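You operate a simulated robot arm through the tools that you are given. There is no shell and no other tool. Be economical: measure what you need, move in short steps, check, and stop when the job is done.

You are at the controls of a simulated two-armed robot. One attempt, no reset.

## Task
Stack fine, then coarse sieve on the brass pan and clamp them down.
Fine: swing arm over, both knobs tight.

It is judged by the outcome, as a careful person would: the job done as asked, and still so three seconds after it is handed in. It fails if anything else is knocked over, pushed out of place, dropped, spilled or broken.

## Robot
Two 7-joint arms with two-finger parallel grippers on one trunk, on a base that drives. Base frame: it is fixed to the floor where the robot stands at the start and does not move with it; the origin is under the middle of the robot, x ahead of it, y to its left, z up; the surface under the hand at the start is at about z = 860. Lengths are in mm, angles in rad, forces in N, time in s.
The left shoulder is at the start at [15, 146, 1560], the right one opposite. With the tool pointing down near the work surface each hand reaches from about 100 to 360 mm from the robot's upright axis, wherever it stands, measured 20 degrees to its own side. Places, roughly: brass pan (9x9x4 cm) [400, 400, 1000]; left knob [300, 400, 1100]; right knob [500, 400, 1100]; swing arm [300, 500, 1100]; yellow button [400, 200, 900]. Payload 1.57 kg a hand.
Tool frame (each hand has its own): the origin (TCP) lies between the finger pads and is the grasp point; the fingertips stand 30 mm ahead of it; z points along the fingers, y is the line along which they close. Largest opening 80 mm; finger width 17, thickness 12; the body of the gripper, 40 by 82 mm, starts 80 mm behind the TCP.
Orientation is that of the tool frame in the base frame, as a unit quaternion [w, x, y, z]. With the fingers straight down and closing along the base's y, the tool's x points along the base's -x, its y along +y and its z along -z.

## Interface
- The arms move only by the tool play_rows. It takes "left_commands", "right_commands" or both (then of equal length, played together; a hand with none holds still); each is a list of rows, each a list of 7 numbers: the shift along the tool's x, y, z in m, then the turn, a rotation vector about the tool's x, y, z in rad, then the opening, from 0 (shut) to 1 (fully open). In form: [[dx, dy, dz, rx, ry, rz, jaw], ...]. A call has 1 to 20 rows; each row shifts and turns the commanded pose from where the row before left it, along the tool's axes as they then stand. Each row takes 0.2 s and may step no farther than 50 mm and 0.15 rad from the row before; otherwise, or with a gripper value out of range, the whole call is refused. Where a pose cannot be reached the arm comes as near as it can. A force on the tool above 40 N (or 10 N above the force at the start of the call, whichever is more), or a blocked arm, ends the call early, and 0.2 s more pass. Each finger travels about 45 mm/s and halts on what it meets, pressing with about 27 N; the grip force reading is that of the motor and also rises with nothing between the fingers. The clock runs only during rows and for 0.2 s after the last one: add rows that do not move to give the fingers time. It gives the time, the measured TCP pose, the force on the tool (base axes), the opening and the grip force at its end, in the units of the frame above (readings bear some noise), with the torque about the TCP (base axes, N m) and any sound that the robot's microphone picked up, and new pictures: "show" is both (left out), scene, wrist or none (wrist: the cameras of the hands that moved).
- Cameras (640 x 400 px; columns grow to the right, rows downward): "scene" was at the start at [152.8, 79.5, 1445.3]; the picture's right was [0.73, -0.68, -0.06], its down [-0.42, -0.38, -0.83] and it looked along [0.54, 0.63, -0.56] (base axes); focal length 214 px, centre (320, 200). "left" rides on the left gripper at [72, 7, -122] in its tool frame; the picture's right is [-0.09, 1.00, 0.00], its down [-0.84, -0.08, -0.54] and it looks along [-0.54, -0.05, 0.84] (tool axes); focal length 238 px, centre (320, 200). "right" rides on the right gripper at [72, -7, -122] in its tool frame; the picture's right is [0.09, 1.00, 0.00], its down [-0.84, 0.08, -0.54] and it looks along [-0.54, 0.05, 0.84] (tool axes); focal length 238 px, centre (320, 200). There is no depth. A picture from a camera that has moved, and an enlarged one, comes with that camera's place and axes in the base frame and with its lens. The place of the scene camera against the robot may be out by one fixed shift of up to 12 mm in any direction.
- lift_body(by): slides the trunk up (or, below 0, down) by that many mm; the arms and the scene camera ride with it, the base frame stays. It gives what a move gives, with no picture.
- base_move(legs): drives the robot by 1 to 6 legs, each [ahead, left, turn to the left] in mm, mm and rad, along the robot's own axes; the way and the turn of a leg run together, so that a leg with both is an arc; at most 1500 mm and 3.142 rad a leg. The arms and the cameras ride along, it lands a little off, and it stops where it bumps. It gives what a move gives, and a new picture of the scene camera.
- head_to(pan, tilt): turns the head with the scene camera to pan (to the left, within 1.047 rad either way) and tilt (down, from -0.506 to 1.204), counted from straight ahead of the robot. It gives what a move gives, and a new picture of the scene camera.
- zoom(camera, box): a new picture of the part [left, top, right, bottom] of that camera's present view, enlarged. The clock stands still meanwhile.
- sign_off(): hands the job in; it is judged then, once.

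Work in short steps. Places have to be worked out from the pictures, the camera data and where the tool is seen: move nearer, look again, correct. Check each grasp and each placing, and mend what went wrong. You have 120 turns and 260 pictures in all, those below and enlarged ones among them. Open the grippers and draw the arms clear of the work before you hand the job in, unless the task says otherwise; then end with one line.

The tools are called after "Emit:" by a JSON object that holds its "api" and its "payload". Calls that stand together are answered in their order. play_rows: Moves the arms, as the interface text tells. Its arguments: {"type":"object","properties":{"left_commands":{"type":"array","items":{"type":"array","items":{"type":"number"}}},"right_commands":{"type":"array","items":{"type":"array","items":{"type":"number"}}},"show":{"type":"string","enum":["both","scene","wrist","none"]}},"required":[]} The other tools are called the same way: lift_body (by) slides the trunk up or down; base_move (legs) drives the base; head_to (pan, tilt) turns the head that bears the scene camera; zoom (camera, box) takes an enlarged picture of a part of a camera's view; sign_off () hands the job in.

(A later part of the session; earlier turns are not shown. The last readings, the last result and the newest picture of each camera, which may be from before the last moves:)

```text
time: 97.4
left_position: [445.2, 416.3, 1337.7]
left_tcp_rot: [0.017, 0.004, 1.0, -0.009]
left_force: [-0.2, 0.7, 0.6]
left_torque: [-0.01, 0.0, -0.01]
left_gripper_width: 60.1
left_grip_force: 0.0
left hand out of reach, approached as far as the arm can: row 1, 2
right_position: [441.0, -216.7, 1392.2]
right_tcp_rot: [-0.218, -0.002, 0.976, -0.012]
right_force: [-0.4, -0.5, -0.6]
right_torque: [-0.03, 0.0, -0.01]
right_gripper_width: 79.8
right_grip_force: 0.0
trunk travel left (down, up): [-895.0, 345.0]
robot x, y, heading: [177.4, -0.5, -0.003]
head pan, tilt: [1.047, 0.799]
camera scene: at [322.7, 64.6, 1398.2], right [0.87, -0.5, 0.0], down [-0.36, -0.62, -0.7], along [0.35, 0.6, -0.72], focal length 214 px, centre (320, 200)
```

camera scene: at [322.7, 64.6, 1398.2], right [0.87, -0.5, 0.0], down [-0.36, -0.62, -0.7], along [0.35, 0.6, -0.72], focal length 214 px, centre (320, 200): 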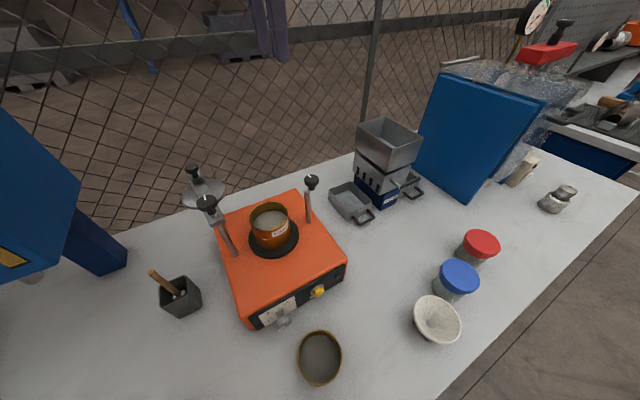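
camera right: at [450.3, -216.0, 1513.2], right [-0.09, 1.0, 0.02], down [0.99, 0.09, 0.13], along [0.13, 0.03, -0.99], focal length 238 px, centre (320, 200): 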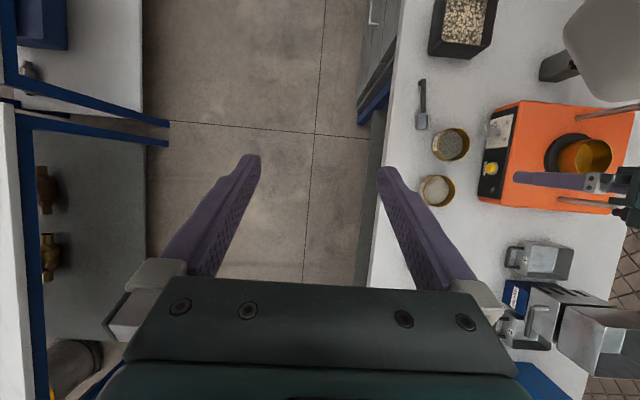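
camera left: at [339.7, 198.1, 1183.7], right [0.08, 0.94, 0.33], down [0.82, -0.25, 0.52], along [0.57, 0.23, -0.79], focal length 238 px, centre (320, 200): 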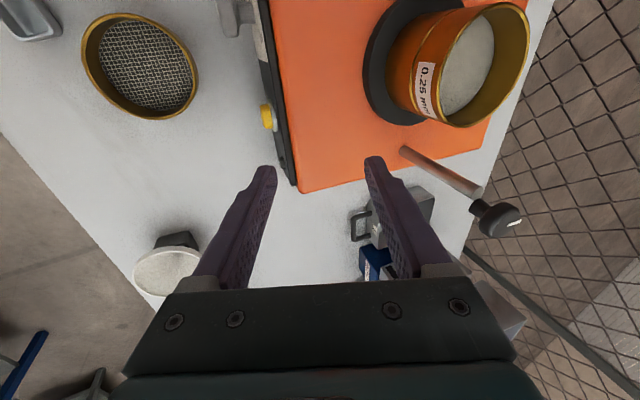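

Unfolded, and all objects are in place. I drive so the coarse sieve lies ahead of the left shoulder and move the hand over its −y wall.

Emit:
{"api": "base_move", "payload": {"legs": [[-30, -55, 0]]}}

Emit:
{"api": "play_rows", "payload": {"left_commands": [[0, -0.04, 0.02, 0, 0.034, 0, 0.75], [0.01, -0.04, 0.02, 0, 0, 0, 0.75], [0.01, -0.04, 0.02, 0, 0, 0, 0.75], [0.01, -0.04, 0.025, 0, 0, 0, 0.75], [0.01, -0.04, 0.025, 0, 0, 0, 0.75], [0.01, -0.04, 0.025, 0, 0, 0, 0.75], [0.005, -0.03, 0.035, 0, 0, 0, 0.75], [0, 0, 0, 0, 0, 0, 0.75]], "show": "wrist"}}

```text
time: 98.4
left_position: [415.6, 363.1, 1336.5]
left_tcp_rot: [0.02, 0.003, 1.0, -0.008]
left_force: [0.2, -0.2, 0.3]
left_torque: [0.02, 0.02, -0.01]
left_gripper_width: 60.0
left_grip_force: 0.0
right_position: [411.7, -269.4, 1391.9]
right_tcp_rot: [-0.218, -0.002, 0.976, -0.012]
right_force: [-0.6, -0.2, 0.7]
right_torque: [0.0, -0.01, 0.02]
right_gripper_width: 80.0
right_grip_force: 0.0
trunk travel left (down, up): [-895.0, 345.0]
robot x, y, heading: [151.8, -56.6, -0.003]
head pan, tilt: [1.047, 0.799]
camera scene: at [293.5, 11.1, 1398.2], right [0.87, -0.5, 0.0], down [-0.36, -0.62, -0.7], along [0.35, 0.6, -0.72], focal length 214 px, centre (320, 200)
```

scene: 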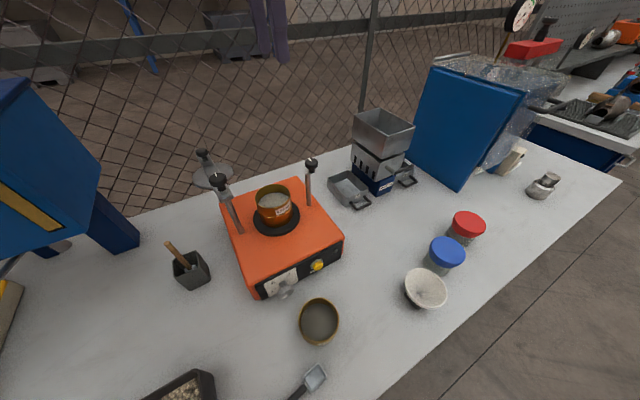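

```text
time: 100.4
left_position: [406.9, 217.8, 1147.3]
left_tcp_rot: [0.008, -0.005, 0.999, 0.045]
left_force: [0.6, -0.2, -0.8]
left_torque: [0.02, 0.0, -0.02]
left_gripper_width: 59.9
left_grip_force: 0.0
left hand out of reach, approached as far as the arm can: row 3, 4, 5, 6
right_position: [411.9, -270.3, 1390.4]
right_tcp_rot: [-0.218, -0.001, 0.976, -0.012]
right_force: [0.2, -0.1, -0.2]
right_torque: [0.01, 0.02, 0.03]
right_gripper_width: 80.1
right_grip_force: 0.1
trunk travel left (down, up): [-895.0, 345.0]
robot x, y, heading: [151.4, -59.9, -0.003]
head pan, tilt: [1.047, 0.799]
stopped in row 8 (left hand): the arm was blocked; the commanded pose is now the measured one
camera left: at [332.3, 213.4, 1269.4], right [0.08, 0.99, 0.09], down [0.83, -0.12, 0.55], along [0.55, 0.03, -0.83], focal length 238 px, centre (320, 200)
```

left: 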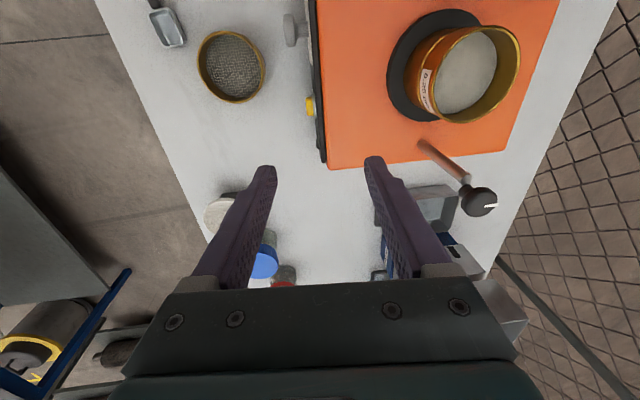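

Blocked again moving inward. I look at the arm's posture.

Emit:
{"api": "head_to", "payload": {"pan": 1.047, "tilt": 0.2}}

```text
time: 101.4
left_position: [405.1, 217.9, 1147.1]
left_tcp_rot: [0.008, -0.007, 0.999, 0.046]
left_force: [-0.4, 0.3, 0.0]
left_torque: [0.01, -0.01, 0.01]
left_gripper_width: 59.9
left_grip_force: 0.1
right_position: [412.6, -269.5, 1391.5]
right_tcp_rot: [-0.219, -0.001, 0.976, -0.012]
right_force: [0.6, 0.9, -0.2]
right_torque: [0.02, -0.01, 0.01]
right_gripper_width: 79.9
right_grip_force: 0.1
trunk travel left (down, up): [-895.0, 345.0]
robot x, y, heading: [151.6, -57.6, -0.0]
head pan, tilt: [1.047, 0.201]
camera scene: at [299.8, 21.9, 1451.7], right [0.87, -0.5, 0.0], down [-0.1, -0.17, -0.98], along [0.49, 0.85, -0.2], focal length 214 px, centre (320, 200)
```

scene: 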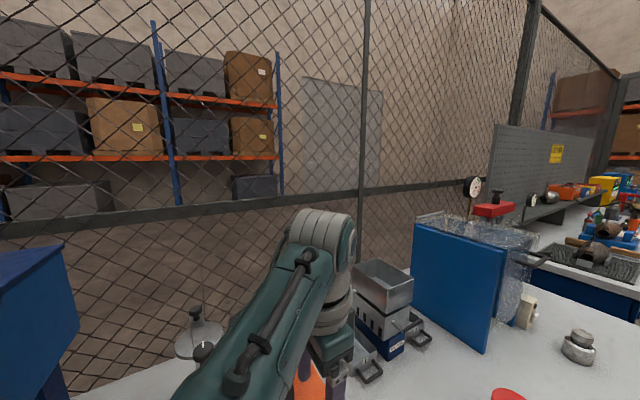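

The elbow is tucked in, so the hand can't come closer to the body; driving the base sideways instead brings the hand right over the coarse sieve.

Emit:
{"api": "base_move", "payload": {"legs": [[-48, -134, 0]]}}

Emit:
{"api": "play_rows", "payload": {"left_commands": [[0, 0, 0, 0.09, 0.015, 0, 0.75], [0, 0, 0.03, 0, 0, 0, 0.75], [0, 0, 0.03, 0, 0, 0, 0.75], [0, 0, 0.03, 0, 0, 0, 0.75], [0, 0, 0, 0, 0, 0, 0.75]], "show": "wrist"}}

```text
time: 102.7
left_position: [359.2, 86.0, 1149.3]
left_tcp_rot: [0.007, -0.006, 0.999, 0.044]
left_force: [0.2, -0.1, -0.6]
left_torque: [0.01, -0.03, 0.02]
left_gripper_width: 60.2
left_grip_force: 0.1
right_position: [364.8, -402.1, 1391.2]
right_tcp_rot: [-0.218, -0.002, 0.976, -0.012]
right_force: [1.0, 0.4, 0.1]
right_torque: [-0.03, -0.01, -0.02]
right_gripper_width: 80.0
right_grip_force: 0.1
trunk travel left (down, up): [-895.0, 345.0]
robot x, y, heading: [102.9, -189.8, -0.002]
head pan, tilt: [1.047, 0.201]
camera scene: at [252.5, -110.4, 1451.8], right [0.87, -0.5, 0.0], down [-0.1, -0.17, -0.98], along [0.49, 0.85, -0.2], focal length 214 px, centre (320, 200)
```

scene: 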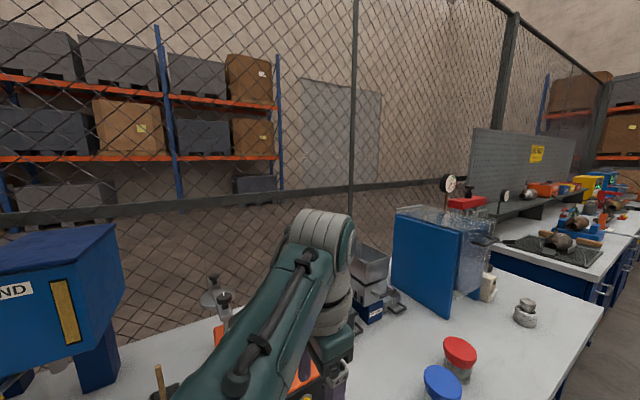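

```text
time: 103.9
left_position: [359.1, 85.1, 1057.1]
left_tcp_rot: [0.001, -0.007, 1.0, -0.001]
left_force: [1.0, -0.5, -0.3]
left_torque: [0.0, 0.01, -0.03]
left_gripper_width: 60.1
left_grip_force: 0.0
right_position: [365.3, -403.1, 1391.2]
right_tcp_rot: [-0.218, -0.002, 0.976, -0.012]
right_force: [0.2, 0.4, 0.1]
right_torque: [-0.01, -0.02, -0.01]
right_gripper_width: 80.1
right_grip_force: 0.1
trunk travel left (down, up): [-895.0, 345.0]
robot x, y, heading: [102.4, -191.2, -0.001]
head pan, tilt: [1.047, 0.201]
camera left: at [286.8, 91.6, 1179.5], right [0.08, 1.0, 0.0], down [0.84, -0.07, 0.54], along [0.54, -0.04, -0.84], focal length 238 px, centre (320, 200)
```

left: 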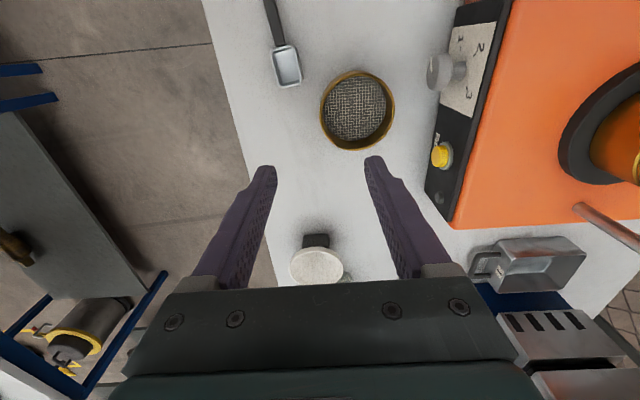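

Coarse sieve centre ≈ [355, 129]. I lower the trunk 80, then descend onto its −y wall (TCP [355, 87], z≈912).

Emit:
{"api": "lift_body", "payload": {"by": -80}}

Emit:
{"api": "play_rows", "payload": {"left_commands": [[0.004, 0.001, 0.02, 0, 0.014, 0, 0.75], [0, 0, 0.025, 0, 0, 0, 0.75], [0, 0, 0.012, 0, 0, 0, 0.75], [0, 0, 0.006, 0, 0, 0, 0.75], [0, 0, 0, 0, 0, 0, 0.75]], "show": "wrist"}}

```text
time: 105.1
left_position: [360.1, 85.6, 977.8]
left_tcp_rot: [0.0, -0.006, 1.0, 0.0]
left_force: [0.6, -0.3, 0.1]
left_torque: [0.02, 0.02, 0.02]
left_gripper_width: 60.1
left_grip_force: 0.0
right_position: [366.2, -400.2, 1311.7]
right_tcp_rot: [-0.218, -0.001, 0.976, -0.012]
right_force: [-0.3, 0.6, -0.5]
right_torque: [0.02, -0.01, 0.01]
right_gripper_width: 80.2
right_grip_force: 0.1
trunk travel left (down, up): [-815.0, 425.0]
robot x, y, heading: [103.9, -192.4, -0.005]
head pan, tilt: [1.047, 0.201]
```

```text
time: 106.3
left_position: [356.0, 86.4, 913.0]
left_tcp_rot: [-0.007, -0.006, 1.0, 0.0]
left_force: [0.0, -0.6, -0.2]
left_torque: [0.0, -0.01, -0.02]
left_gripper_width: 59.9
left_grip_force: 0.1
right_position: [364.7, -403.1, 1310.1]
right_tcp_rot: [-0.218, -0.001, 0.976, -0.011]
right_force: [-0.6, 0.2, -0.3]
right_torque: [-0.02, 0.01, 0.0]
right_gripper_width: 80.1
right_grip_force: 0.1
trunk travel left (down, up): [-815.0, 425.0]
robot x, y, heading: [100.5, -193.1, 0.001]
head pan, tilt: [1.047, 0.201]
camera left: at [284.4, 92.3, 1037.1], right [0.08, 1.0, 0.0], down [0.84, -0.07, 0.53], along [0.53, -0.04, -0.85], focal length 238 px, centre (320, 200)
```

left: 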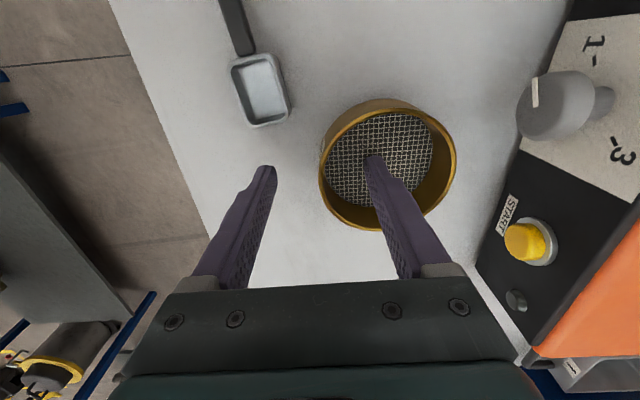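

I shift 4 mm toward −x for a radial grip and close.

Emit:
{"api": "play_rows", "payload": {"left_commands": [[0.004, 0, 0, 0, -0.014, 0, 0.75], [0, 0, 0.001, 0, 0, 0, 0.5], [0, 0, 0, 0, 0, 0, 0.3], [0, 0, 0, 0, 0, 0, 0.1], [0, 0, 0, 0, 0, 0, 0], [0, 0, 0, 0, 0, 0, 0], [0, 0, -0.01, 0, 0, 0, 0], [0, 0, -0.03, 0, 0, 0, 0], [0, 0, -0.04, 0, 0, 0, 0], [0, 0, 0, 0, 0, 0, 0]], "show": "wrist"}}

```text
time: 108.5
left_position: [350.0, 84.6, 993.6]
left_tcp_rot: [0.0, -0.005, 1.0, 0.0]
left_force: [0.6, -0.2, -1.1]
left_torque: [-0.06, -0.01, 0.02]
left_gripper_width: 1.9
left_grip_force: 24.1
right_position: [365.6, -402.4, 1311.1]
right_tcp_rot: [-0.218, -0.002, 0.976, -0.012]
right_force: [0.4, -0.3, 0.3]
right_torque: [0.03, -0.01, 0.0]
right_gripper_width: 79.8
right_grip_force: 0.1
trunk travel left (down, up): [-815.0, 425.0]
robot x, y, heading: [104.2, -192.1, 0.0]
head pan, tilt: [1.047, 0.201]
camera left: at [277.3, 91.4, 1116.1], right [0.08, 1.0, 0.0], down [0.84, -0.07, 0.54], along [0.54, -0.04, -0.84], focal length 238 px, centre (320, 200)
```

left: 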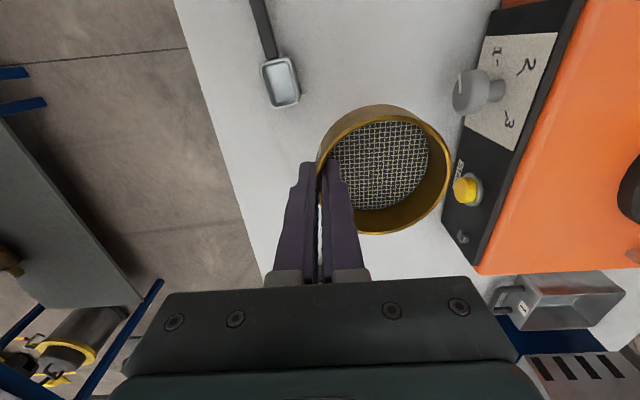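

Coarse sieve is held. I raise the trunk 220 and drive to bring it over the stack.

Emit:
{"api": "lift_body", "payload": {"by": 220}}

Emit:
{"api": "base_move", "payload": {"legs": [[25, 0, 0], [0, 252, 0]]}}

Emit:
{"api": "head_to", "payload": {"pan": 1.0, "tilt": 0.75}}

Emit:
{"api": "play_rows", "payload": {"left_commands": [[0, 0, 0, 0, 0, 0, 0]], "show": "wrist"}}

```text
time: 110.8
left_position: [350.5, 85.3, 1213.7]
left_tcp_rot: [0.0, -0.006, 1.0, 0.0]
left_force: [0.3, 0.2, -1.4]
left_torque: [-0.07, -0.01, 0.02]
left_gripper_width: 2.5
left_grip_force: 24.0
right_position: [365.4, -402.3, 1532.0]
right_tcp_rot: [-0.218, -0.002, 0.976, -0.012]
right_force: [1.0, -0.1, -0.1]
right_torque: [-0.02, 0.01, -0.01]
right_gripper_width: 80.0
right_grip_force: 0.1
trunk travel left (down, up): [-1035.0, 205.0]
robot x, y, heading: [106.4, -187.9, -0.004]
head pan, tilt: [1.047, 0.201]
```

```text
time: 113.1
left_position: [375.7, 336.0, 1212.7]
left_tcp_rot: [-0.001, -0.005, 1.0, 0.0]
left_force: [-0.2, 0.3, -1.3]
left_torque: [-0.03, -0.01, 0.02]
left_gripper_width: 2.1
left_grip_force: 23.4
right_position: [390.6, -151.5, 1531.9]
right_tcp_rot: [-0.218, -0.002, 0.976, -0.012]
right_force: [0.3, -0.2, 0.3]
right_torque: [0.0, -0.04, -0.01]
right_gripper_width: 79.9
right_grip_force: 0.0
trunk travel left (down, up): [-1035.0, 205.0]
robot x, y, heading: [130.4, 61.7, -0.002]
head pan, tilt: [1.047, 0.201]
camera scene: at [278.0, 140.3, 1591.8], right [0.87, -0.5, 0.0], down [-0.1, -0.17, -0.98], along [0.49, 0.85, -0.2], focal length 214 px, centre (320, 200)
```

scene: 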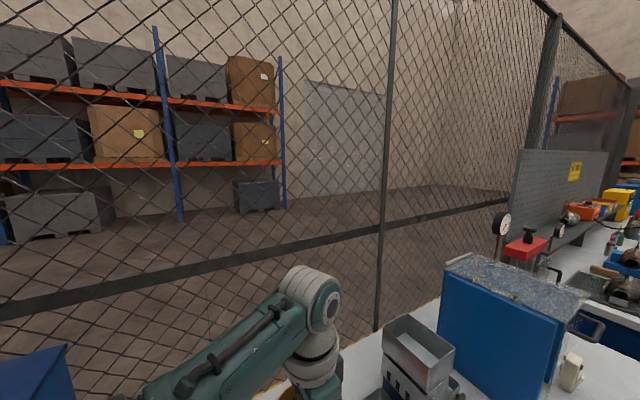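

```text
time: 114.0
left_position: [375.6, 336.1, 1212.3]
left_tcp_rot: [-0.001, -0.007, 1.0, 0.0]
left_force: [1.2, 0.3, -1.3]
left_torque: [-0.04, -0.04, 0.0]
left_gripper_width: 2.4
left_grip_force: 23.5
right_position: [390.1, -152.4, 1530.4]
right_tcp_rot: [-0.218, -0.003, 0.976, -0.013]
right_force: [0.4, 0.2, -0.7]
right_torque: [0.03, -0.01, 0.02]
right_gripper_width: 80.4
right_grip_force: 0.0
trunk travel left (down, up): [-1035.0, 205.0]
robot x, y, heading: [132.8, 58.3, 0.001]
head pan, tilt: [1.0, 0.75]
camera scene: at [276.2, 129.3, 1542.2], right [0.84, -0.54, 0.0], down [-0.37, -0.57, -0.73], along [0.4, 0.62, -0.68], focal length 214 px, centre (320, 200)
```

scene: 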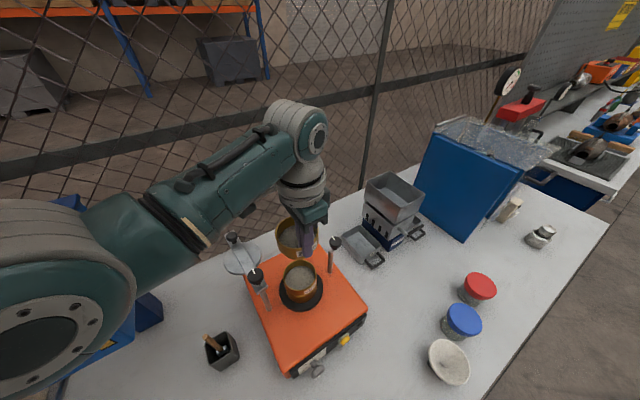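

```text
time: 114.5
left_position: [374.7, 336.8, 1213.6]
left_tcp_rot: [0.0, -0.006, 1.0, 0.0]
left_force: [-0.3, 0.8, -1.7]
left_torque: [-0.07, 0.01, 0.02]
left_gripper_width: 2.2
left_grip_force: 24.0
right_position: [391.1, -152.1, 1529.5]
right_tcp_rot: [-0.218, -0.002, 0.976, -0.013]
right_force: [-0.1, 0.8, -0.1]
right_torque: [0.0, -0.02, -0.03]
right_gripper_width: 80.0
right_grip_force: 0.1
trunk travel left (down, up): [-1035.0, 205.0]
robot x, y, heading: [132.3, 66.5, -0.001]
head pan, tilt: [1.0, 0.75]
camera left: at [302.7, 342.1, 1335.7], right [0.08, 1.0, 0.0], down [0.84, -0.07, 0.54], along [0.54, -0.04, -0.84], focal length 238 px, centre (320, 200)
```

left: 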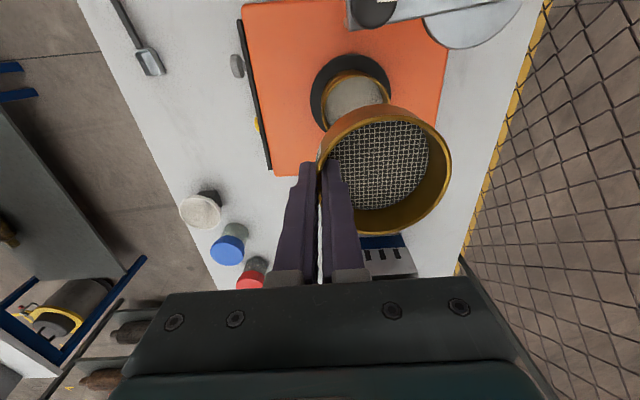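

In position high over the stack. I lower the trunk 85 so the sieve hovers ~25 mm above, and measure.

Emit:
{"api": "lift_body", "payload": {"by": -85}}

Emit:
{"api": "zoom", "payload": {"camera": "left", "box": [280, 50, 480, 250]}}

Emit:
{"api": "zoom", "payload": {"camera": "scene", "box": [250, 200, 360, 330]}}

```text
time: 115.7
left_position: [373.4, 337.9, 1128.4]
left_tcp_rot: [-0.001, -0.006, 1.0, 0.001]
left_force: [0.0, 0.2, -1.5]
left_torque: [-0.05, -0.01, -0.01]
left_gripper_width: 2.3
left_grip_force: 23.8
right_position: [390.4, -151.2, 1445.8]
right_tcp_rot: [-0.219, -0.003, 0.976, -0.012]
right_force: [0.3, 0.6, -0.4]
right_torque: [0.03, -0.01, 0.01]
right_gripper_width: 80.1
right_grip_force: 0.1
trunk travel left (down, up): [-950.0, 290.0]
robot x, y, heading: [132.0, 62.5, -0.006]
head pan, tilt: [1.0, 0.75]
```

```text
2.00 times, centred on (380, 150) of left
camera zoom: at [301.8, 342.8, 1251.3], right [0.08, 1.0, 0.0], down [0.84, -0.07, 0.54], along [0.54, -0.04, -0.84], focal length 477 px, centre (200, 300)
```

zoom: 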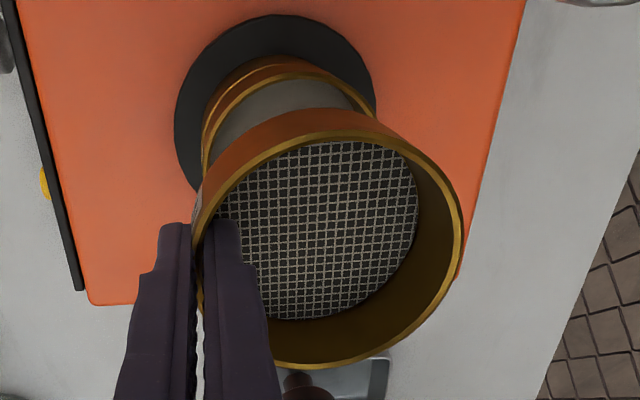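

```text
3.08 times, centred on (305, 265) of scene
camera zoom: at [275.6, 129.8, 1457.5], right [0.84, -0.54, 0.0], down [-0.37, -0.57, -0.73], along [0.39, 0.62, -0.68], focal length 660 px, centre (366, 0)
```

zoom: 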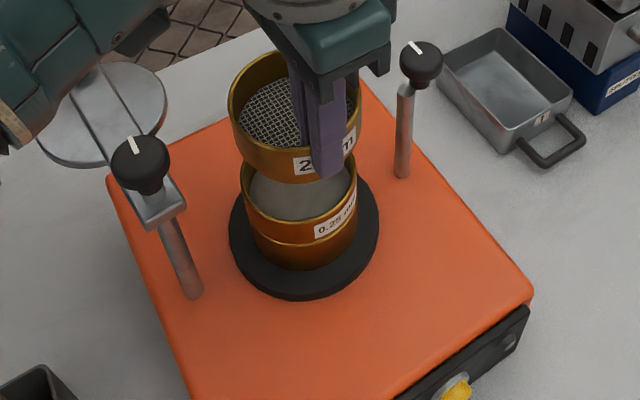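

Both views agree: the coarse sieve must go (+0.8, +3.7) mm. I shift and lower to just above contact.

Emit:
{"api": "play_rows", "payload": {"left_commands": [[-0.0008, 0.0037, 0.008, 0, 0, 0, 0], [0, 0, 0.01, 0, 0, 0, 0], [0, 0, 0.004, 0, 0, 0, 0], [0, 0, 0, 0, 0, 0, 0]], "show": "none"}}

Emit:
{"api": "zoom", "payload": {"camera": "left", "box": [280, 50, 480, 250]}}

Emit:
{"api": "zoom", "payload": {"camera": "scene", "box": [270, 210, 340, 295]}}

```text
time: 116.7
left_position: [374.4, 340.6, 1106.7]
left_tcp_rot: [-0.001, -0.006, 1.0, 0.001]
left_force: [0.1, -0.3, -1.3]
left_torque: [-0.06, -0.02, 0.02]
left_gripper_width: 2.4
left_grip_force: 23.9
right_position: [390.3, -150.8, 1444.6]
right_tcp_rot: [-0.219, -0.003, 0.976, -0.013]
right_force: [1.1, -0.2, -0.3]
right_torque: [0.01, -0.01, -0.01]
right_gripper_width: 80.1
right_grip_force: 0.0
trunk travel left (down, up): [-950.0, 290.0]
robot x, y, heading: [129.7, 61.1, -0.002]
head pan, tilt: [1.0, 0.75]
```

```text
2.00 times, centred on (380, 150) of left
camera zoom: at [302.3, 347.1, 1228.6], right [0.08, 1.0, 0.0], down [0.84, -0.07, 0.54], along [0.54, -0.04, -0.84], focal length 477 px, centre (200, 300)
```

zoom: 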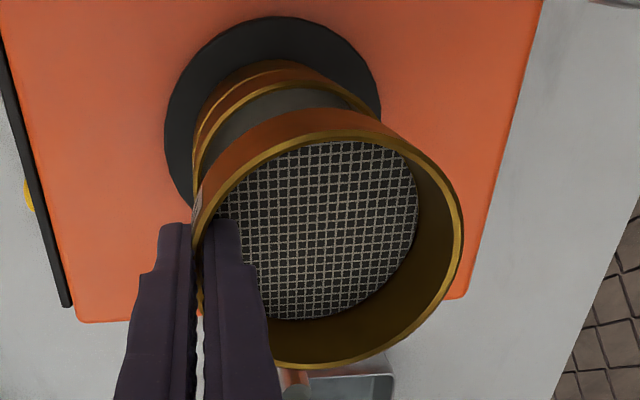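

```text
4.71 times, centred on (305, 252) of scene
camera zoom: at [275.5, 129.9, 1457.2], right [0.84, -0.54, 0.0], down [-0.37, -0.57, -0.73], along [0.39, 0.62, -0.68], focal length 1009 px, centre (391, -47)
```

zoom: 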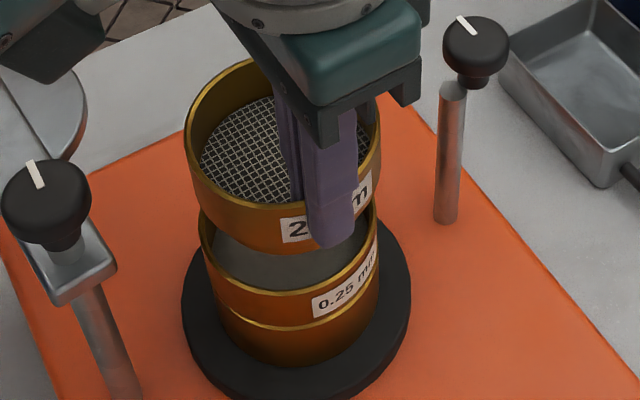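

Aligned within a millimetre in both views. I lower in 2 mm steps to contact.

Emit:
{"api": "play_rows", "payload": {"left_commands": [[0, 0, 0.003, 0, 0, 0, 0], [0, 0, 0.003, 0, 0, 0, 0], [0, 0, 0.002, 0, 0, 0, 0], [0, 0, 0.002, 0, 0, 0, 0], [0, 0, 0.002, 0, 0, 0, 0], [0, 0, 0, 0, 0, 0, 0]], "show": "none"}}

Emit:
{"api": "zoom", "payload": {"camera": "scene", "box": [270, 210, 340, 295]}}

```text
time: 118.1
left_position: [374.3, 341.2, 1094.9]
left_tcp_rot: [0.0, -0.006, 1.0, 0.001]
left_force: [0.3, 0.2, -1.1]
left_torque: [-0.06, -0.01, 0.02]
left_gripper_width: 2.2
left_grip_force: 23.7
right_position: [389.6, -150.4, 1445.8]
right_tcp_rot: [-0.219, -0.003, 0.976, -0.013]
right_force: [0.5, 0.2, -0.6]
right_torque: [0.03, 0.0, 0.0]
right_gripper_width: 79.8
right_grip_force: 0.0
trunk travel left (down, up): [-950.0, 290.0]
robot x, y, heading: [130.8, 59.6, -0.004]
head pan, tilt: [1.0, 0.75]
```

```text
4.71 times, centred on (305, 252) of scene
camera zoom: at [275.3, 130.1, 1457.1], right [0.84, -0.54, 0.0], down [-0.37, -0.57, -0.73], along [0.39, 0.62, -0.68], focal length 1009 px, centre (391, -47)
```

zoom: 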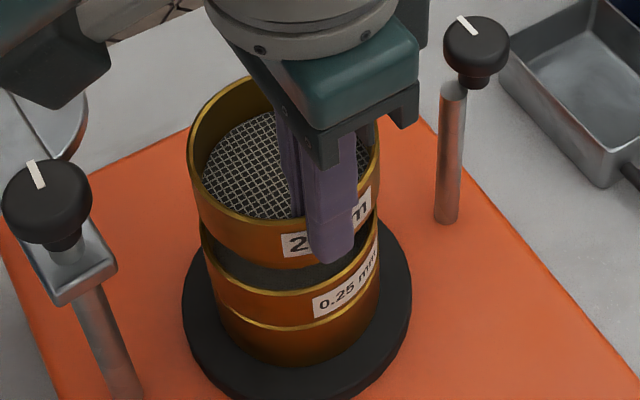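

Emit:
{"api": "play_rows", "payload": {"left_commands": [[0, 0, 0.002, 0, 0, 0, 0], [0, 0, 0.002, 0, 0, 0, 0], [0, 0, 0.002, 0, 0, 0, 0], [0, 0, 0.002, 0, 0, 0, 0], [0, 0, 0, 0, 0, 0, 0]], "show": "none"}}

Emit:
{"api": "zoom", "payload": {"camera": "scene", "box": [270, 210, 340, 295]}}

```text
time: 119.3
left_position: [375.3, 340.7, 1086.8]
left_tcp_rot: [-0.002, -0.006, 1.0, 0.001]
left_force: [0.0, 0.4, -0.1]
left_torque: [-0.05, -0.02, 0.0]
left_gripper_width: 2.2
left_grip_force: 23.9
right_position: [389.7, -150.1, 1445.6]
right_tcp_rot: [-0.219, -0.004, 0.976, -0.012]
right_force: [0.1, 0.5, 0.1]
right_torque: [0.03, 0.02, -0.01]
right_gripper_width: 79.8
right_grip_force: 0.0
trunk travel left (down, up): [-950.0, 290.0]
robot x, y, heading: [126.8, 62.1, 0.0]
head pan, tilt: [1.0, 0.75]
```

```text
4.71 times, centred on (305, 252) of scene
camera zoom: at [275.2, 130.1, 1457.0], right [0.84, -0.54, 0.0], down [-0.37, -0.57, -0.73], along [0.39, 0.62, -0.68], focal length 1009 px, centre (391, -47)
```

zoom: 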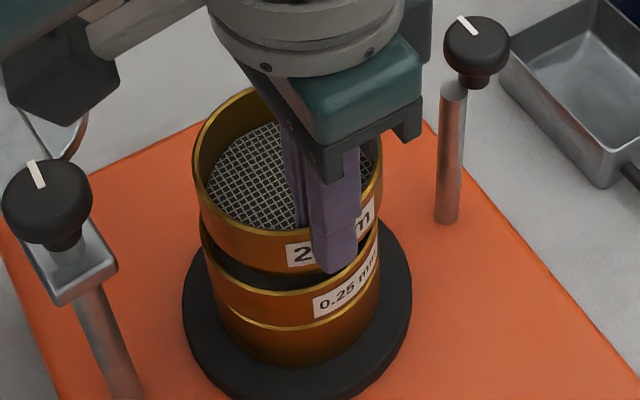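

Touching now, about 1.5 mm off to image-right. I nudge (−1, +0.8) mm and go 2 mm further.

Emit:
{"api": "play_rows", "payload": {"left_commands": [[0.001, 0.0008, 0, 0, 0, 0, 0], [0, 0, 0.002, 0, 0, 0, 0], [0, 0, 0.002, 0, 0, 0, 0], [0, 0, 0, 0, 0, 0, 0]], "show": "none"}}

Emit:
{"api": "zoom", "payload": {"camera": "scene", "box": [270, 210, 340, 295]}}

Emit:
{"api": "zoom", "payload": {"camera": "left", "box": [280, 50, 480, 250]}}

```text
time: 120.3
left_position: [375.0, 340.5, 1083.6]
left_tcp_rot: [0.001, -0.006, 1.0, 0.001]
left_force: [0.5, -3.8, 13.7]
left_torque: [0.28, -0.5, -0.09]
left_gripper_width: 2.2
left_grip_force: 23.8
right_position: [389.3, -149.8, 1446.5]
right_tcp_rot: [-0.22, -0.002, 0.975, -0.011]
right_force: [0.1, 0.2, 0.2]
right_torque: [0.0, 0.0, -0.02]
right_gripper_width: 80.2
right_grip_force: 0.2
trunk travel left (down, up): [-950.0, 290.0]
robot x, y, heading: [131.0, 60.6, -0.001]
head pan, tilt: [1.0, 0.75]
```

```text
4.71 times, centred on (305, 252) of scene
camera zoom: at [275.3, 130.2, 1457.2], right [0.84, -0.54, 0.0], down [-0.37, -0.57, -0.73], along [0.39, 0.62, -0.68], focal length 1009 px, centre (391, -47)
```

zoom: 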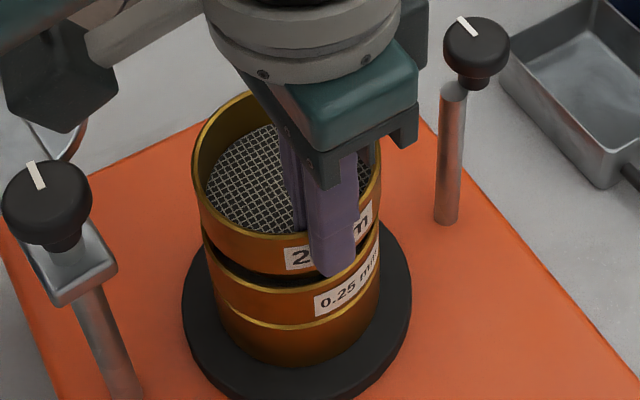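

```text
2.00 times, centred on (380, 150) of left
camera zoom: at [301.8, 347.9, 1205.7], right [0.08, 1.0, 0.0], down [0.84, -0.07, 0.54], along [0.54, -0.04, -0.84], focal length 477 px, centre (200, 300)
```

zoom: 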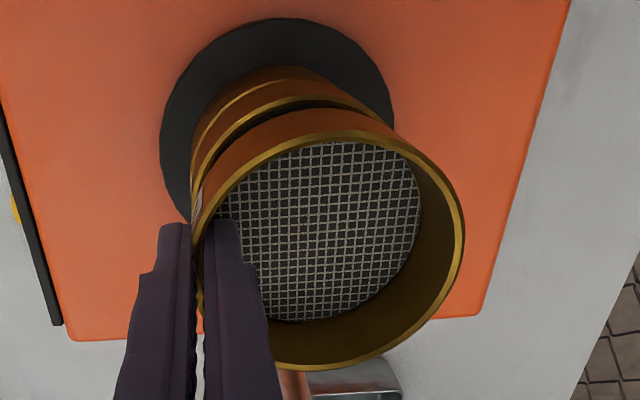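

The torque shows contact at the +x/−y side, so the sieve is still slightly too far that way. I relieve, shift (−1.5, +1), and press lightly again.

Emit:
{"api": "play_rows", "payload": {"left_commands": [[0, 0, -0.003, 0, 0, 0, 0], [0.0015, 0.001, 0, 0, 0, 0, 0], [0, 0, 0.003, 0, 0, 0, 0], [0, 0, 0, 0, 0, 0, 0]], "show": "none"}}

Emit:
{"api": "zoom", "payload": {"camera": "scene", "box": [270, 210, 340, 295]}}

```text
time: 121.3
left_position: [371.7, 343.1, 1083.1]
left_tcp_rot: [-0.002, -0.006, 1.0, 0.001]
left_force: [-1.5, -2.5, 7.9]
left_torque: [0.37, 0.32, 0.13]
left_gripper_width: 2.7
left_grip_force: 23.6
right_position: [390.0, -151.3, 1445.7]
right_tcp_rot: [-0.219, -0.003, 0.976, -0.012]
right_force: [-0.9, -1.2, 0.3]
right_torque: [0.02, 0.01, -0.02]
right_gripper_width: 80.1
right_grip_force: 0.1
trunk travel left (down, up): [-950.0, 290.0]
robot x, y, heading: [128.3, 57.9, -0.001]
head pan, tilt: [1.0, 0.75]
```

```text
4.71 times, centred on (305, 252) of scene
camera zoom: at [275.2, 130.2, 1457.1], right [0.84, -0.54, 0.0], down [-0.37, -0.57, -0.73], along [0.39, 0.62, -0.68], focal length 1009 px, centre (391, -47)
```

zoom: 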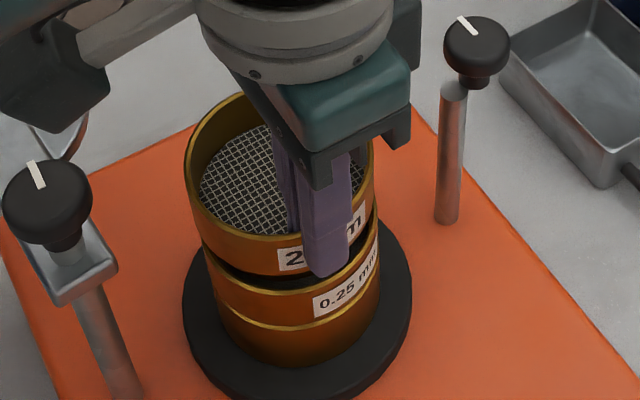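

Now the contact is at the −x side: overshoot. I go back half (+1.3 mm in x) and press lightly.

Emit:
{"api": "play_rows", "payload": {"left_commands": [[0, 0, -0.003, 0, 0, 0, 0], [-0.0013, 0, 0, 0, 0, 0, 0], [0, 0, 0.003, 0, 0, 0, 0], [0, 0, 0.001, 0, 0, 0, 0], [0, 0, 0, 0, 0, 0, 0]], "show": "none"}}

Emit:
{"api": "zoom", "payload": {"camera": "scene", "box": [270, 210, 340, 295]}}

```text
time: 122.5
left_position: [372.5, 343.2, 1081.6]
left_tcp_rot: [-0.001, -0.006, 1.0, 0.001]
left_force: [-1.7, -0.9, 7.2]
left_torque: [0.5, 0.11, 0.12]
left_gripper_width: 2.8
left_grip_force: 24.1
right_position: [390.2, -148.8, 1446.0]
right_tcp_rot: [-0.218, -0.003, 0.976, -0.011]
right_force: [-0.6, -0.4, 0.1]
right_torque: [-0.02, -0.02, -0.01]
right_gripper_width: 79.8
right_grip_force: 0.2
trunk travel left (down, up): [-950.0, 290.0]
robot x, y, heading: [127.3, 61.8, 0.003]
head pan, tilt: [1.0, 0.75]
```

```text
4.71 times, centred on (305, 252) of scene
camera zoom: at [275.2, 130.3, 1457.1], right [0.84, -0.54, 0.0], down [-0.37, -0.57, -0.73], along [0.39, 0.62, -0.68], focal length 1009 px, centre (391, -47)
```

zoom: 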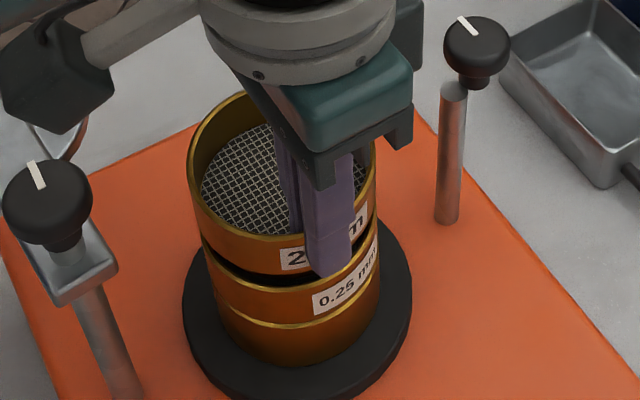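

Contact is now on the far (+y) side. I shift (+0.5, −1.2) and release gently to let it drop.

Emit:
{"api": "play_rows", "payload": {"left_commands": [[0, 0, -0.002, 0, 0, 0, 0], [-0.0005, -0.0012, 0, 0, 0, 0, 0], [0, 0, 0.002, 0, 0, 0, 0], [0, 0, 0, 0, 0, 0, 0], [0, 0, 0, 0, 0, 0, 0.07], [0, 0, 0, 0, 0, 0, 0.1], [0, 0, 0, 0, 0, 0, 0.12], [0, 0, 0, 0, 0, 0, 0.12]], "show": "none"}}

Emit:
{"api": "zoom", "payload": {"camera": "scene", "box": [270, 210, 340, 295]}}

Emit:
{"api": "zoom", "payload": {"camera": "left", "box": [280, 50, 480, 250]}}

```text
time: 124.3
left_position: [373.5, 342.1, 1082.0]
left_tcp_rot: [-0.001, -0.006, 1.0, 0.001]
left_force: [0.0, 0.5, -0.5]
left_torque: [-0.03, -0.01, 0.01]
left_gripper_width: 9.7
left_grip_force: 0.0
right_position: [389.9, -151.3, 1444.4]
right_tcp_rot: [-0.219, -0.003, 0.976, -0.011]
right_force: [0.4, 0.4, -1.0]
right_torque: [0.0, 0.01, -0.01]
right_gripper_width: 80.1
right_grip_force: 0.1
trunk travel left (down, up): [-950.0, 290.0]
robot x, y, heading: [129.2, 61.3, 0.002]
head pan, tilt: [1.0, 0.75]
```

```text
4.71 times, centred on (305, 252) of scene
camera zoom: at [275.2, 130.2, 1457.0], right [0.84, -0.54, 0.0], down [-0.37, -0.57, -0.73], along [0.39, 0.62, -0.68], focal length 1009 px, centre (391, -47)
```

zoom: 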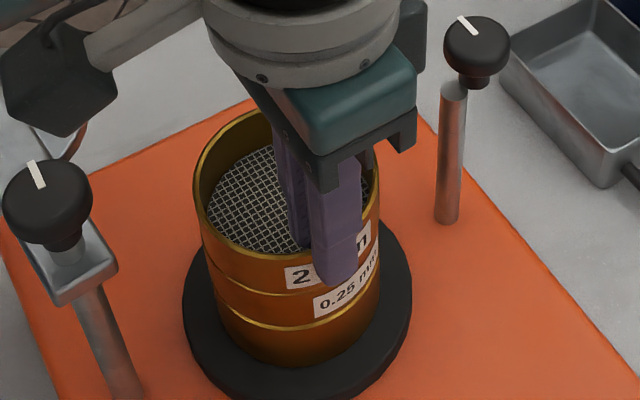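

```text
2.00 times, centred on (380, 150) of left
camera zoom: at [301.1, 347.8, 1204.0], right [0.08, 1.0, 0.0], down [0.84, -0.07, 0.54], along [0.54, -0.04, -0.84], focal length 477 px, centre (200, 300)
```

zoom: 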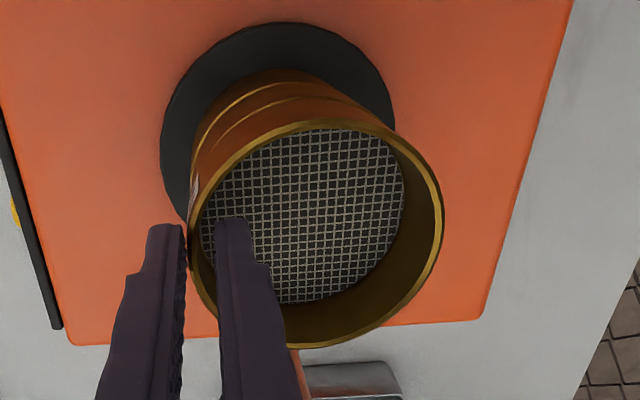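

The coarse sieve dropped in cleanly. I withdraw upward with the trunk and then look at the swing arm and knobs.

Emit:
{"api": "lift_body", "payload": {"by": 140}}

Emit:
{"api": "base_move", "payload": {"legs": [[-60, 0, 0]]}}

Emit:
{"api": "play_rows", "payload": {"left_commands": [[0, 0, 0, 0, 0, 0, 0.6]], "show": "wrist"}}

Emit:
{"api": "zoom", "payload": {"camera": "scene", "box": [220, 190, 400, 350]}}

```text
time: 125.9
left_position: [375.1, 340.3, 1221.5]
left_tcp_rot: [0.0, -0.006, 1.0, 0.001]
left_force: [-0.4, -0.2, 0.2]
left_torque: [-0.01, -0.03, -0.01]
left_gripper_width: 9.7
left_grip_force: 0.0
right_position: [391.0, -150.8, 1587.2]
right_tcp_rot: [-0.218, -0.003, 0.976, -0.012]
right_force: [0.2, -0.3, -0.2]
right_torque: [-0.01, 0.0, 0.03]
right_gripper_width: 79.8
right_grip_force: 0.1
trunk travel left (down, up): [-1090.0, 150.0]
robot x, y, heading: [125.6, 63.1, 0.001]
head pan, tilt: [1.0, 0.75]
```

```text
time: 126.9
left_position: [314.9, 341.4, 1221.3]
left_tcp_rot: [0.0, -0.006, 1.0, 0.0]
left_force: [0.2, 0.0, 0.3]
left_torque: [-0.03, 0.02, -0.02]
left_gripper_width: 9.5
left_grip_force: 0.1
right_position: [330.8, -150.8, 1586.0]
right_tcp_rot: [-0.218, -0.003, 0.976, -0.012]
right_force: [-0.3, 0.3, -0.3]
right_torque: [0.0, -0.02, 0.0]
right_gripper_width: 79.7
right_grip_force: 0.1
trunk travel left (down, up): [-1090.0, 150.0]
robot x, y, heading: [68.4, 60.3, 0.002]
head pan, tilt: [1.0, 0.75]
camera scene: at [215.5, 129.4, 1597.2], right [0.84, -0.54, 0.0], down [-0.37, -0.57, -0.73], along [0.4, 0.62, -0.68], focal length 214 px, centre (320, 200)
```

scene: 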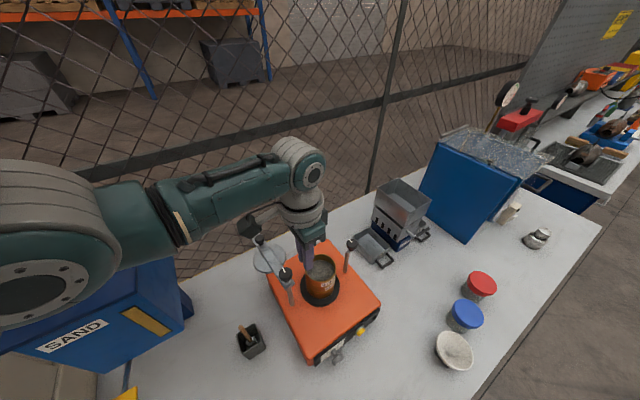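

```text
time: 127.3
left_position: [314.2, 340.6, 1221.9]
left_tcp_rot: [0.0, -0.007, 1.0, 0.0]
left_force: [0.3, 0.0, 0.0]
left_torque: [0.0, 0.04, -0.04]
left_gripper_width: 43.9
left_grip_force: 0.1
right_position: [329.1, -151.2, 1585.6]
right_tcp_rot: [-0.218, -0.002, 0.976, -0.013]
right_force: [0.2, -0.5, -0.1]
right_torque: [-0.02, 0.0, -0.02]
right_gripper_width: 79.8
right_grip_force: 0.1
trunk travel left (down, up): [-1090.0, 150.0]
robot x, y, heading: [69.3, 64.6, -0.002]
head pan, tilt: [1.0, 0.75]
camera left: at [241.9, 346.6, 1343.9], right [0.08, 1.0, 0.0], down [0.84, -0.07, 0.54], along [0.54, -0.04, -0.84], focal length 238 px, centre (320, 200)
```

left: 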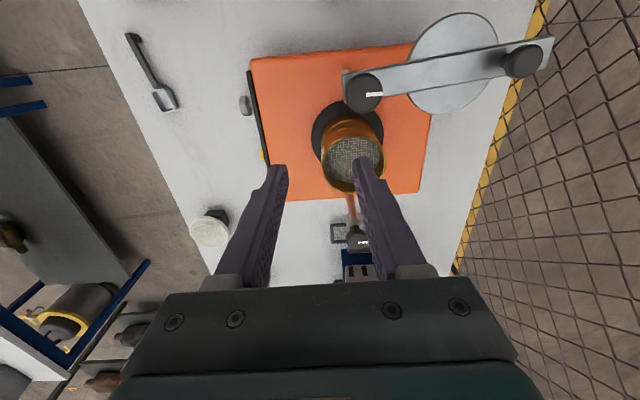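

```text
2.50 times, centred on (310, 270) of scene
camera zoom: at [215.5, 129.4, 1597.2], right [0.84, -0.54, 0.0], down [-0.37, -0.57, -0.73], along [0.4, 0.62, -0.68], focal length 536 px, centre (345, 25)
```

zoom: 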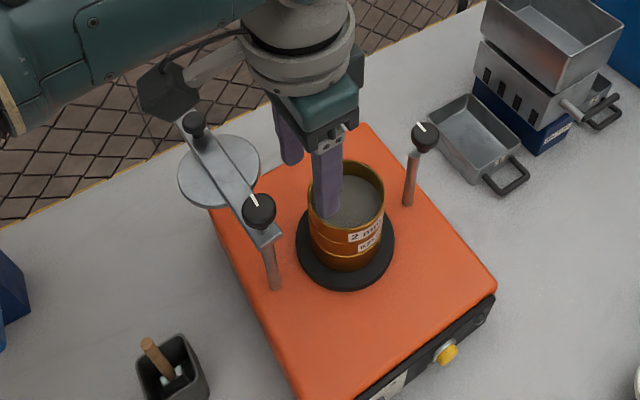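

Stack is complete. I triangulate: left knob top ≈ [281, 378, 1143], disc ≈ [270, 466, 1098], handle ≈ [269, 505]; coarse rim ≈ 1062, so the arm swings clear above. I drive left so the hand gets behind the swing arm (its −x side).

Emit:
{"api": "base_move", "payload": {"legs": [[0, 150, 0]]}}

Emit:
{"api": "play_rows", "payload": {"left_commands": [[0.03, 0, 0, 0, 0, 0, 0], [0.03, 0, 0, 0, 0, 0, 0], [0.02, 0, 0, 0, 0, 0, 0], [0, 0, 0, 0, 0, 0, 0]], "show": "wrist"}}

```text
time: 128.7
left_position: [314.3, 491.4, 1220.2]
left_tcp_rot: [0.0, -0.007, 1.0, 0.0]
left_force: [-0.9, -0.6, 0.0]
left_torque: [-0.01, 0.01, 0.0]
left_gripper_width: 48.3
left_grip_force: 0.0
right_position: [330.4, -0.5, 1586.9]
right_tcp_rot: [-0.218, -0.004, 0.976, -0.013]
right_force: [0.4, 0.8, -0.6]
right_torque: [0.01, 0.0, 0.0]
right_gripper_width: 80.0
right_grip_force: 0.2
trunk travel left (down, up): [-1090.0, 150.0]
robot x, y, heading: [70.5, 215.2, 0.004]
head pan, tilt: [1.0, 0.75]
camera scene: at [215.3, 280.3, 1597.2], right [0.84, -0.54, 0.0], down [-0.37, -0.57, -0.73], along [0.39, 0.62, -0.68], focal length 214 px, centre (320, 200)
```

scene: 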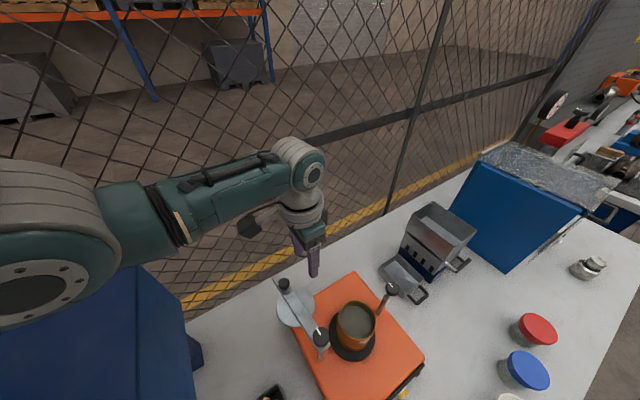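

```text
time: 129.7
left_position: [234.6, 491.2, 1221.5]
left_tcp_rot: [0.0, -0.006, 1.0, 0.0]
left_force: [-0.3, 0.8, 0.5]
left_torque: [0.0, 0.01, -0.01]
left_gripper_width: 0.1
left_grip_force: 21.4
right_position: [330.7, 0.1, 1585.8]
right_tcp_rot: [-0.219, -0.003, 0.976, -0.014]
right_force: [-0.5, -0.2, 0.2]
right_torque: [0.02, -0.03, -0.02]
right_gripper_width: 80.1
right_grip_force: 0.1
trunk travel left (down, up): [-1090.0, 150.0]
robot x, y, heading: [72.8, 212.8, 0.004]
head pan, tilt: [1.0, 0.75]
camera left: at [161.3, 498.0, 1344.5], right [0.08, 1.0, 0.0], down [0.84, -0.07, 0.54], along [0.54, -0.04, -0.84], focal length 238 px, centre (320, 200)
```

left: 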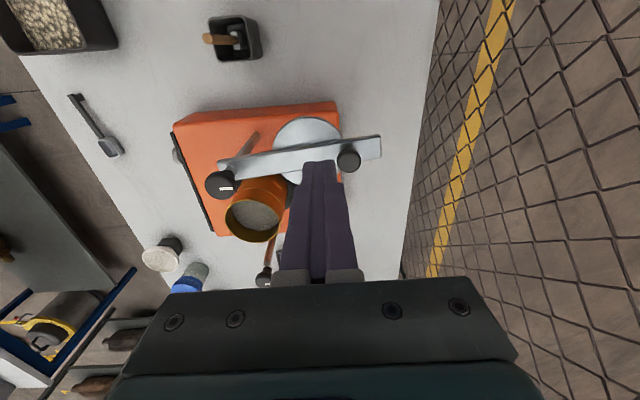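

The arm is right ahead of the fingers. I go to its −x side near the end (y≈530, beyond the disc) and lower so the closed fingertips are level with the arm.

Emit:
{"api": "lift_body", "payload": {"by": -50}}

Emit:
{"api": "play_rows", "payload": {"left_commands": [[0.014, 0.02, 0, 0, 0, 0, 0], [0, 0.02, 0, 0, 0, 0, 0], [0, 0, 0.02, 0, 0, 0, 0], [0, 0, 0.024, 0, 0, 0, 0], [0, 0, 0, 0, 0, 0, 0]], "show": "both"}}

```text
time: 130.6
left_position: [234.2, 491.5, 1172.0]
left_tcp_rot: [0.0, -0.007, 1.0, 0.0]
left_force: [-0.3, 0.1, 0.7]
left_torque: [-0.02, 0.02, -0.04]
left_gripper_width: 0.0
left_grip_force: 21.6
right_position: [330.1, -0.1, 1536.2]
right_tcp_rot: [-0.218, -0.004, 0.976, -0.013]
right_force: [0.2, 0.1, 0.6]
right_torque: [-0.03, 0.04, -0.01]
right_gripper_width: 79.8
right_grip_force: 0.0
trunk travel left (down, up): [-1040.0, 200.0]
robot x, y, heading: [69.3, 211.4, 0.003]
head pan, tilt: [1.0, 0.75]
```

```text
time: 131.8
left_position: [220.2, 531.4, 1127.0]
left_tcp_rot: [-0.001, -0.008, 1.0, 0.0]
left_force: [0.0, 0.4, -0.1]
left_torque: [0.01, -0.02, 0.03]
left_gripper_width: 0.0
left_grip_force: 20.9
right_position: [329.7, -0.1, 1536.6]
right_tcp_rot: [-0.218, -0.004, 0.976, -0.012]
right_force: [0.3, -0.5, 0.0]
right_torque: [-0.03, 0.02, 0.01]
right_gripper_width: 79.9
right_grip_force: 0.1
trunk travel left (down, up): [-1040.0, 200.0]
robot x, y, heading: [68.6, 207.7, 0.004]
head pan, tilt: [1.0, 0.75]
camera scene: at [215.3, 280.3, 1547.2], right [0.84, -0.54, 0.0], down [-0.37, -0.57, -0.73], along [0.39, 0.62, -0.68], focal length 214 px, centre (320, 200)
camera left: at [147.2, 538.1, 1250.4], right [0.08, 1.0, 0.0], down [0.84, -0.07, 0.54], along [0.54, -0.04, -0.84], focal length 238 px, centre (320, 200)
```

scene: 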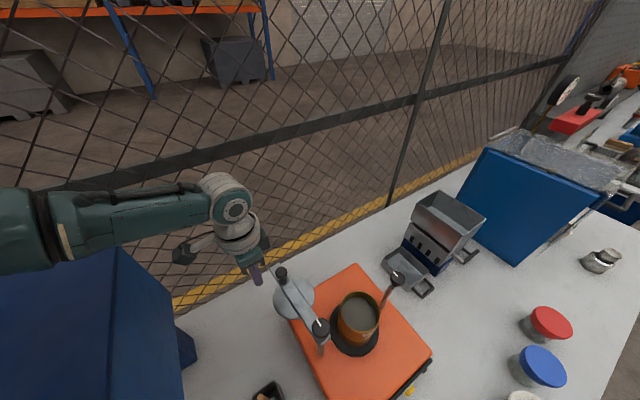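
left: 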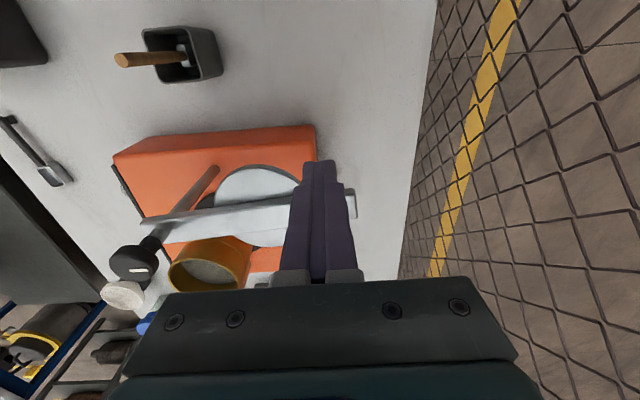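

The fingers are behind the arm. I push it by driving the base slowly ahead in +x, first 60 mm, and watch.

Emit:
{"api": "base_move", "payload": {"legs": [[60, 0, 0]]}}

```text
time: 132.8
left_position: [279.0, 531.6, 1128.9]
left_tcp_rot: [-0.001, -0.007, 1.0, 0.0]
left_force: [0.0, 0.0, 0.1]
left_torque: [-0.03, 0.05, -0.01]
left_gripper_width: 0.0
left_grip_force: 21.7
right_position: [391.1, -1.0, 1536.6]
right_tcp_rot: [-0.217, -0.003, 0.976, -0.013]
right_force: [0.1, -0.3, -0.1]
right_torque: [0.02, 0.0, 0.01]
right_gripper_width: 80.3
right_grip_force: 0.1
trunk travel left (down, up): [-1040.0, 200.0]
robot x, y, heading: [128.2, 208.8, 0.001]
head pan, tilt: [1.0, 0.75]
camera scene: at [275.3, 280.2, 1547.1], right [0.84, -0.54, 0.0], down [-0.37, -0.57, -0.73], along [0.39, 0.62, -0.68], focal length 214 px, centre (320, 200)
```

scene: 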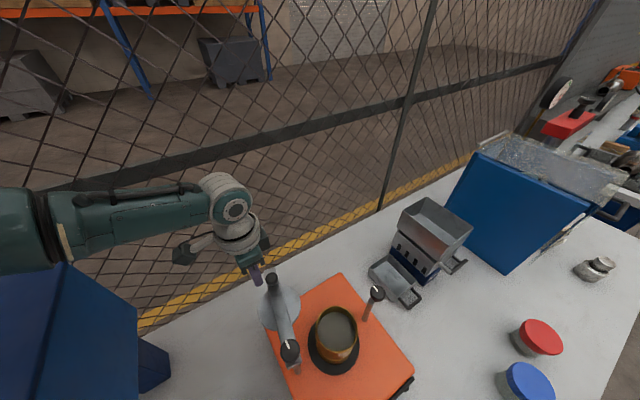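

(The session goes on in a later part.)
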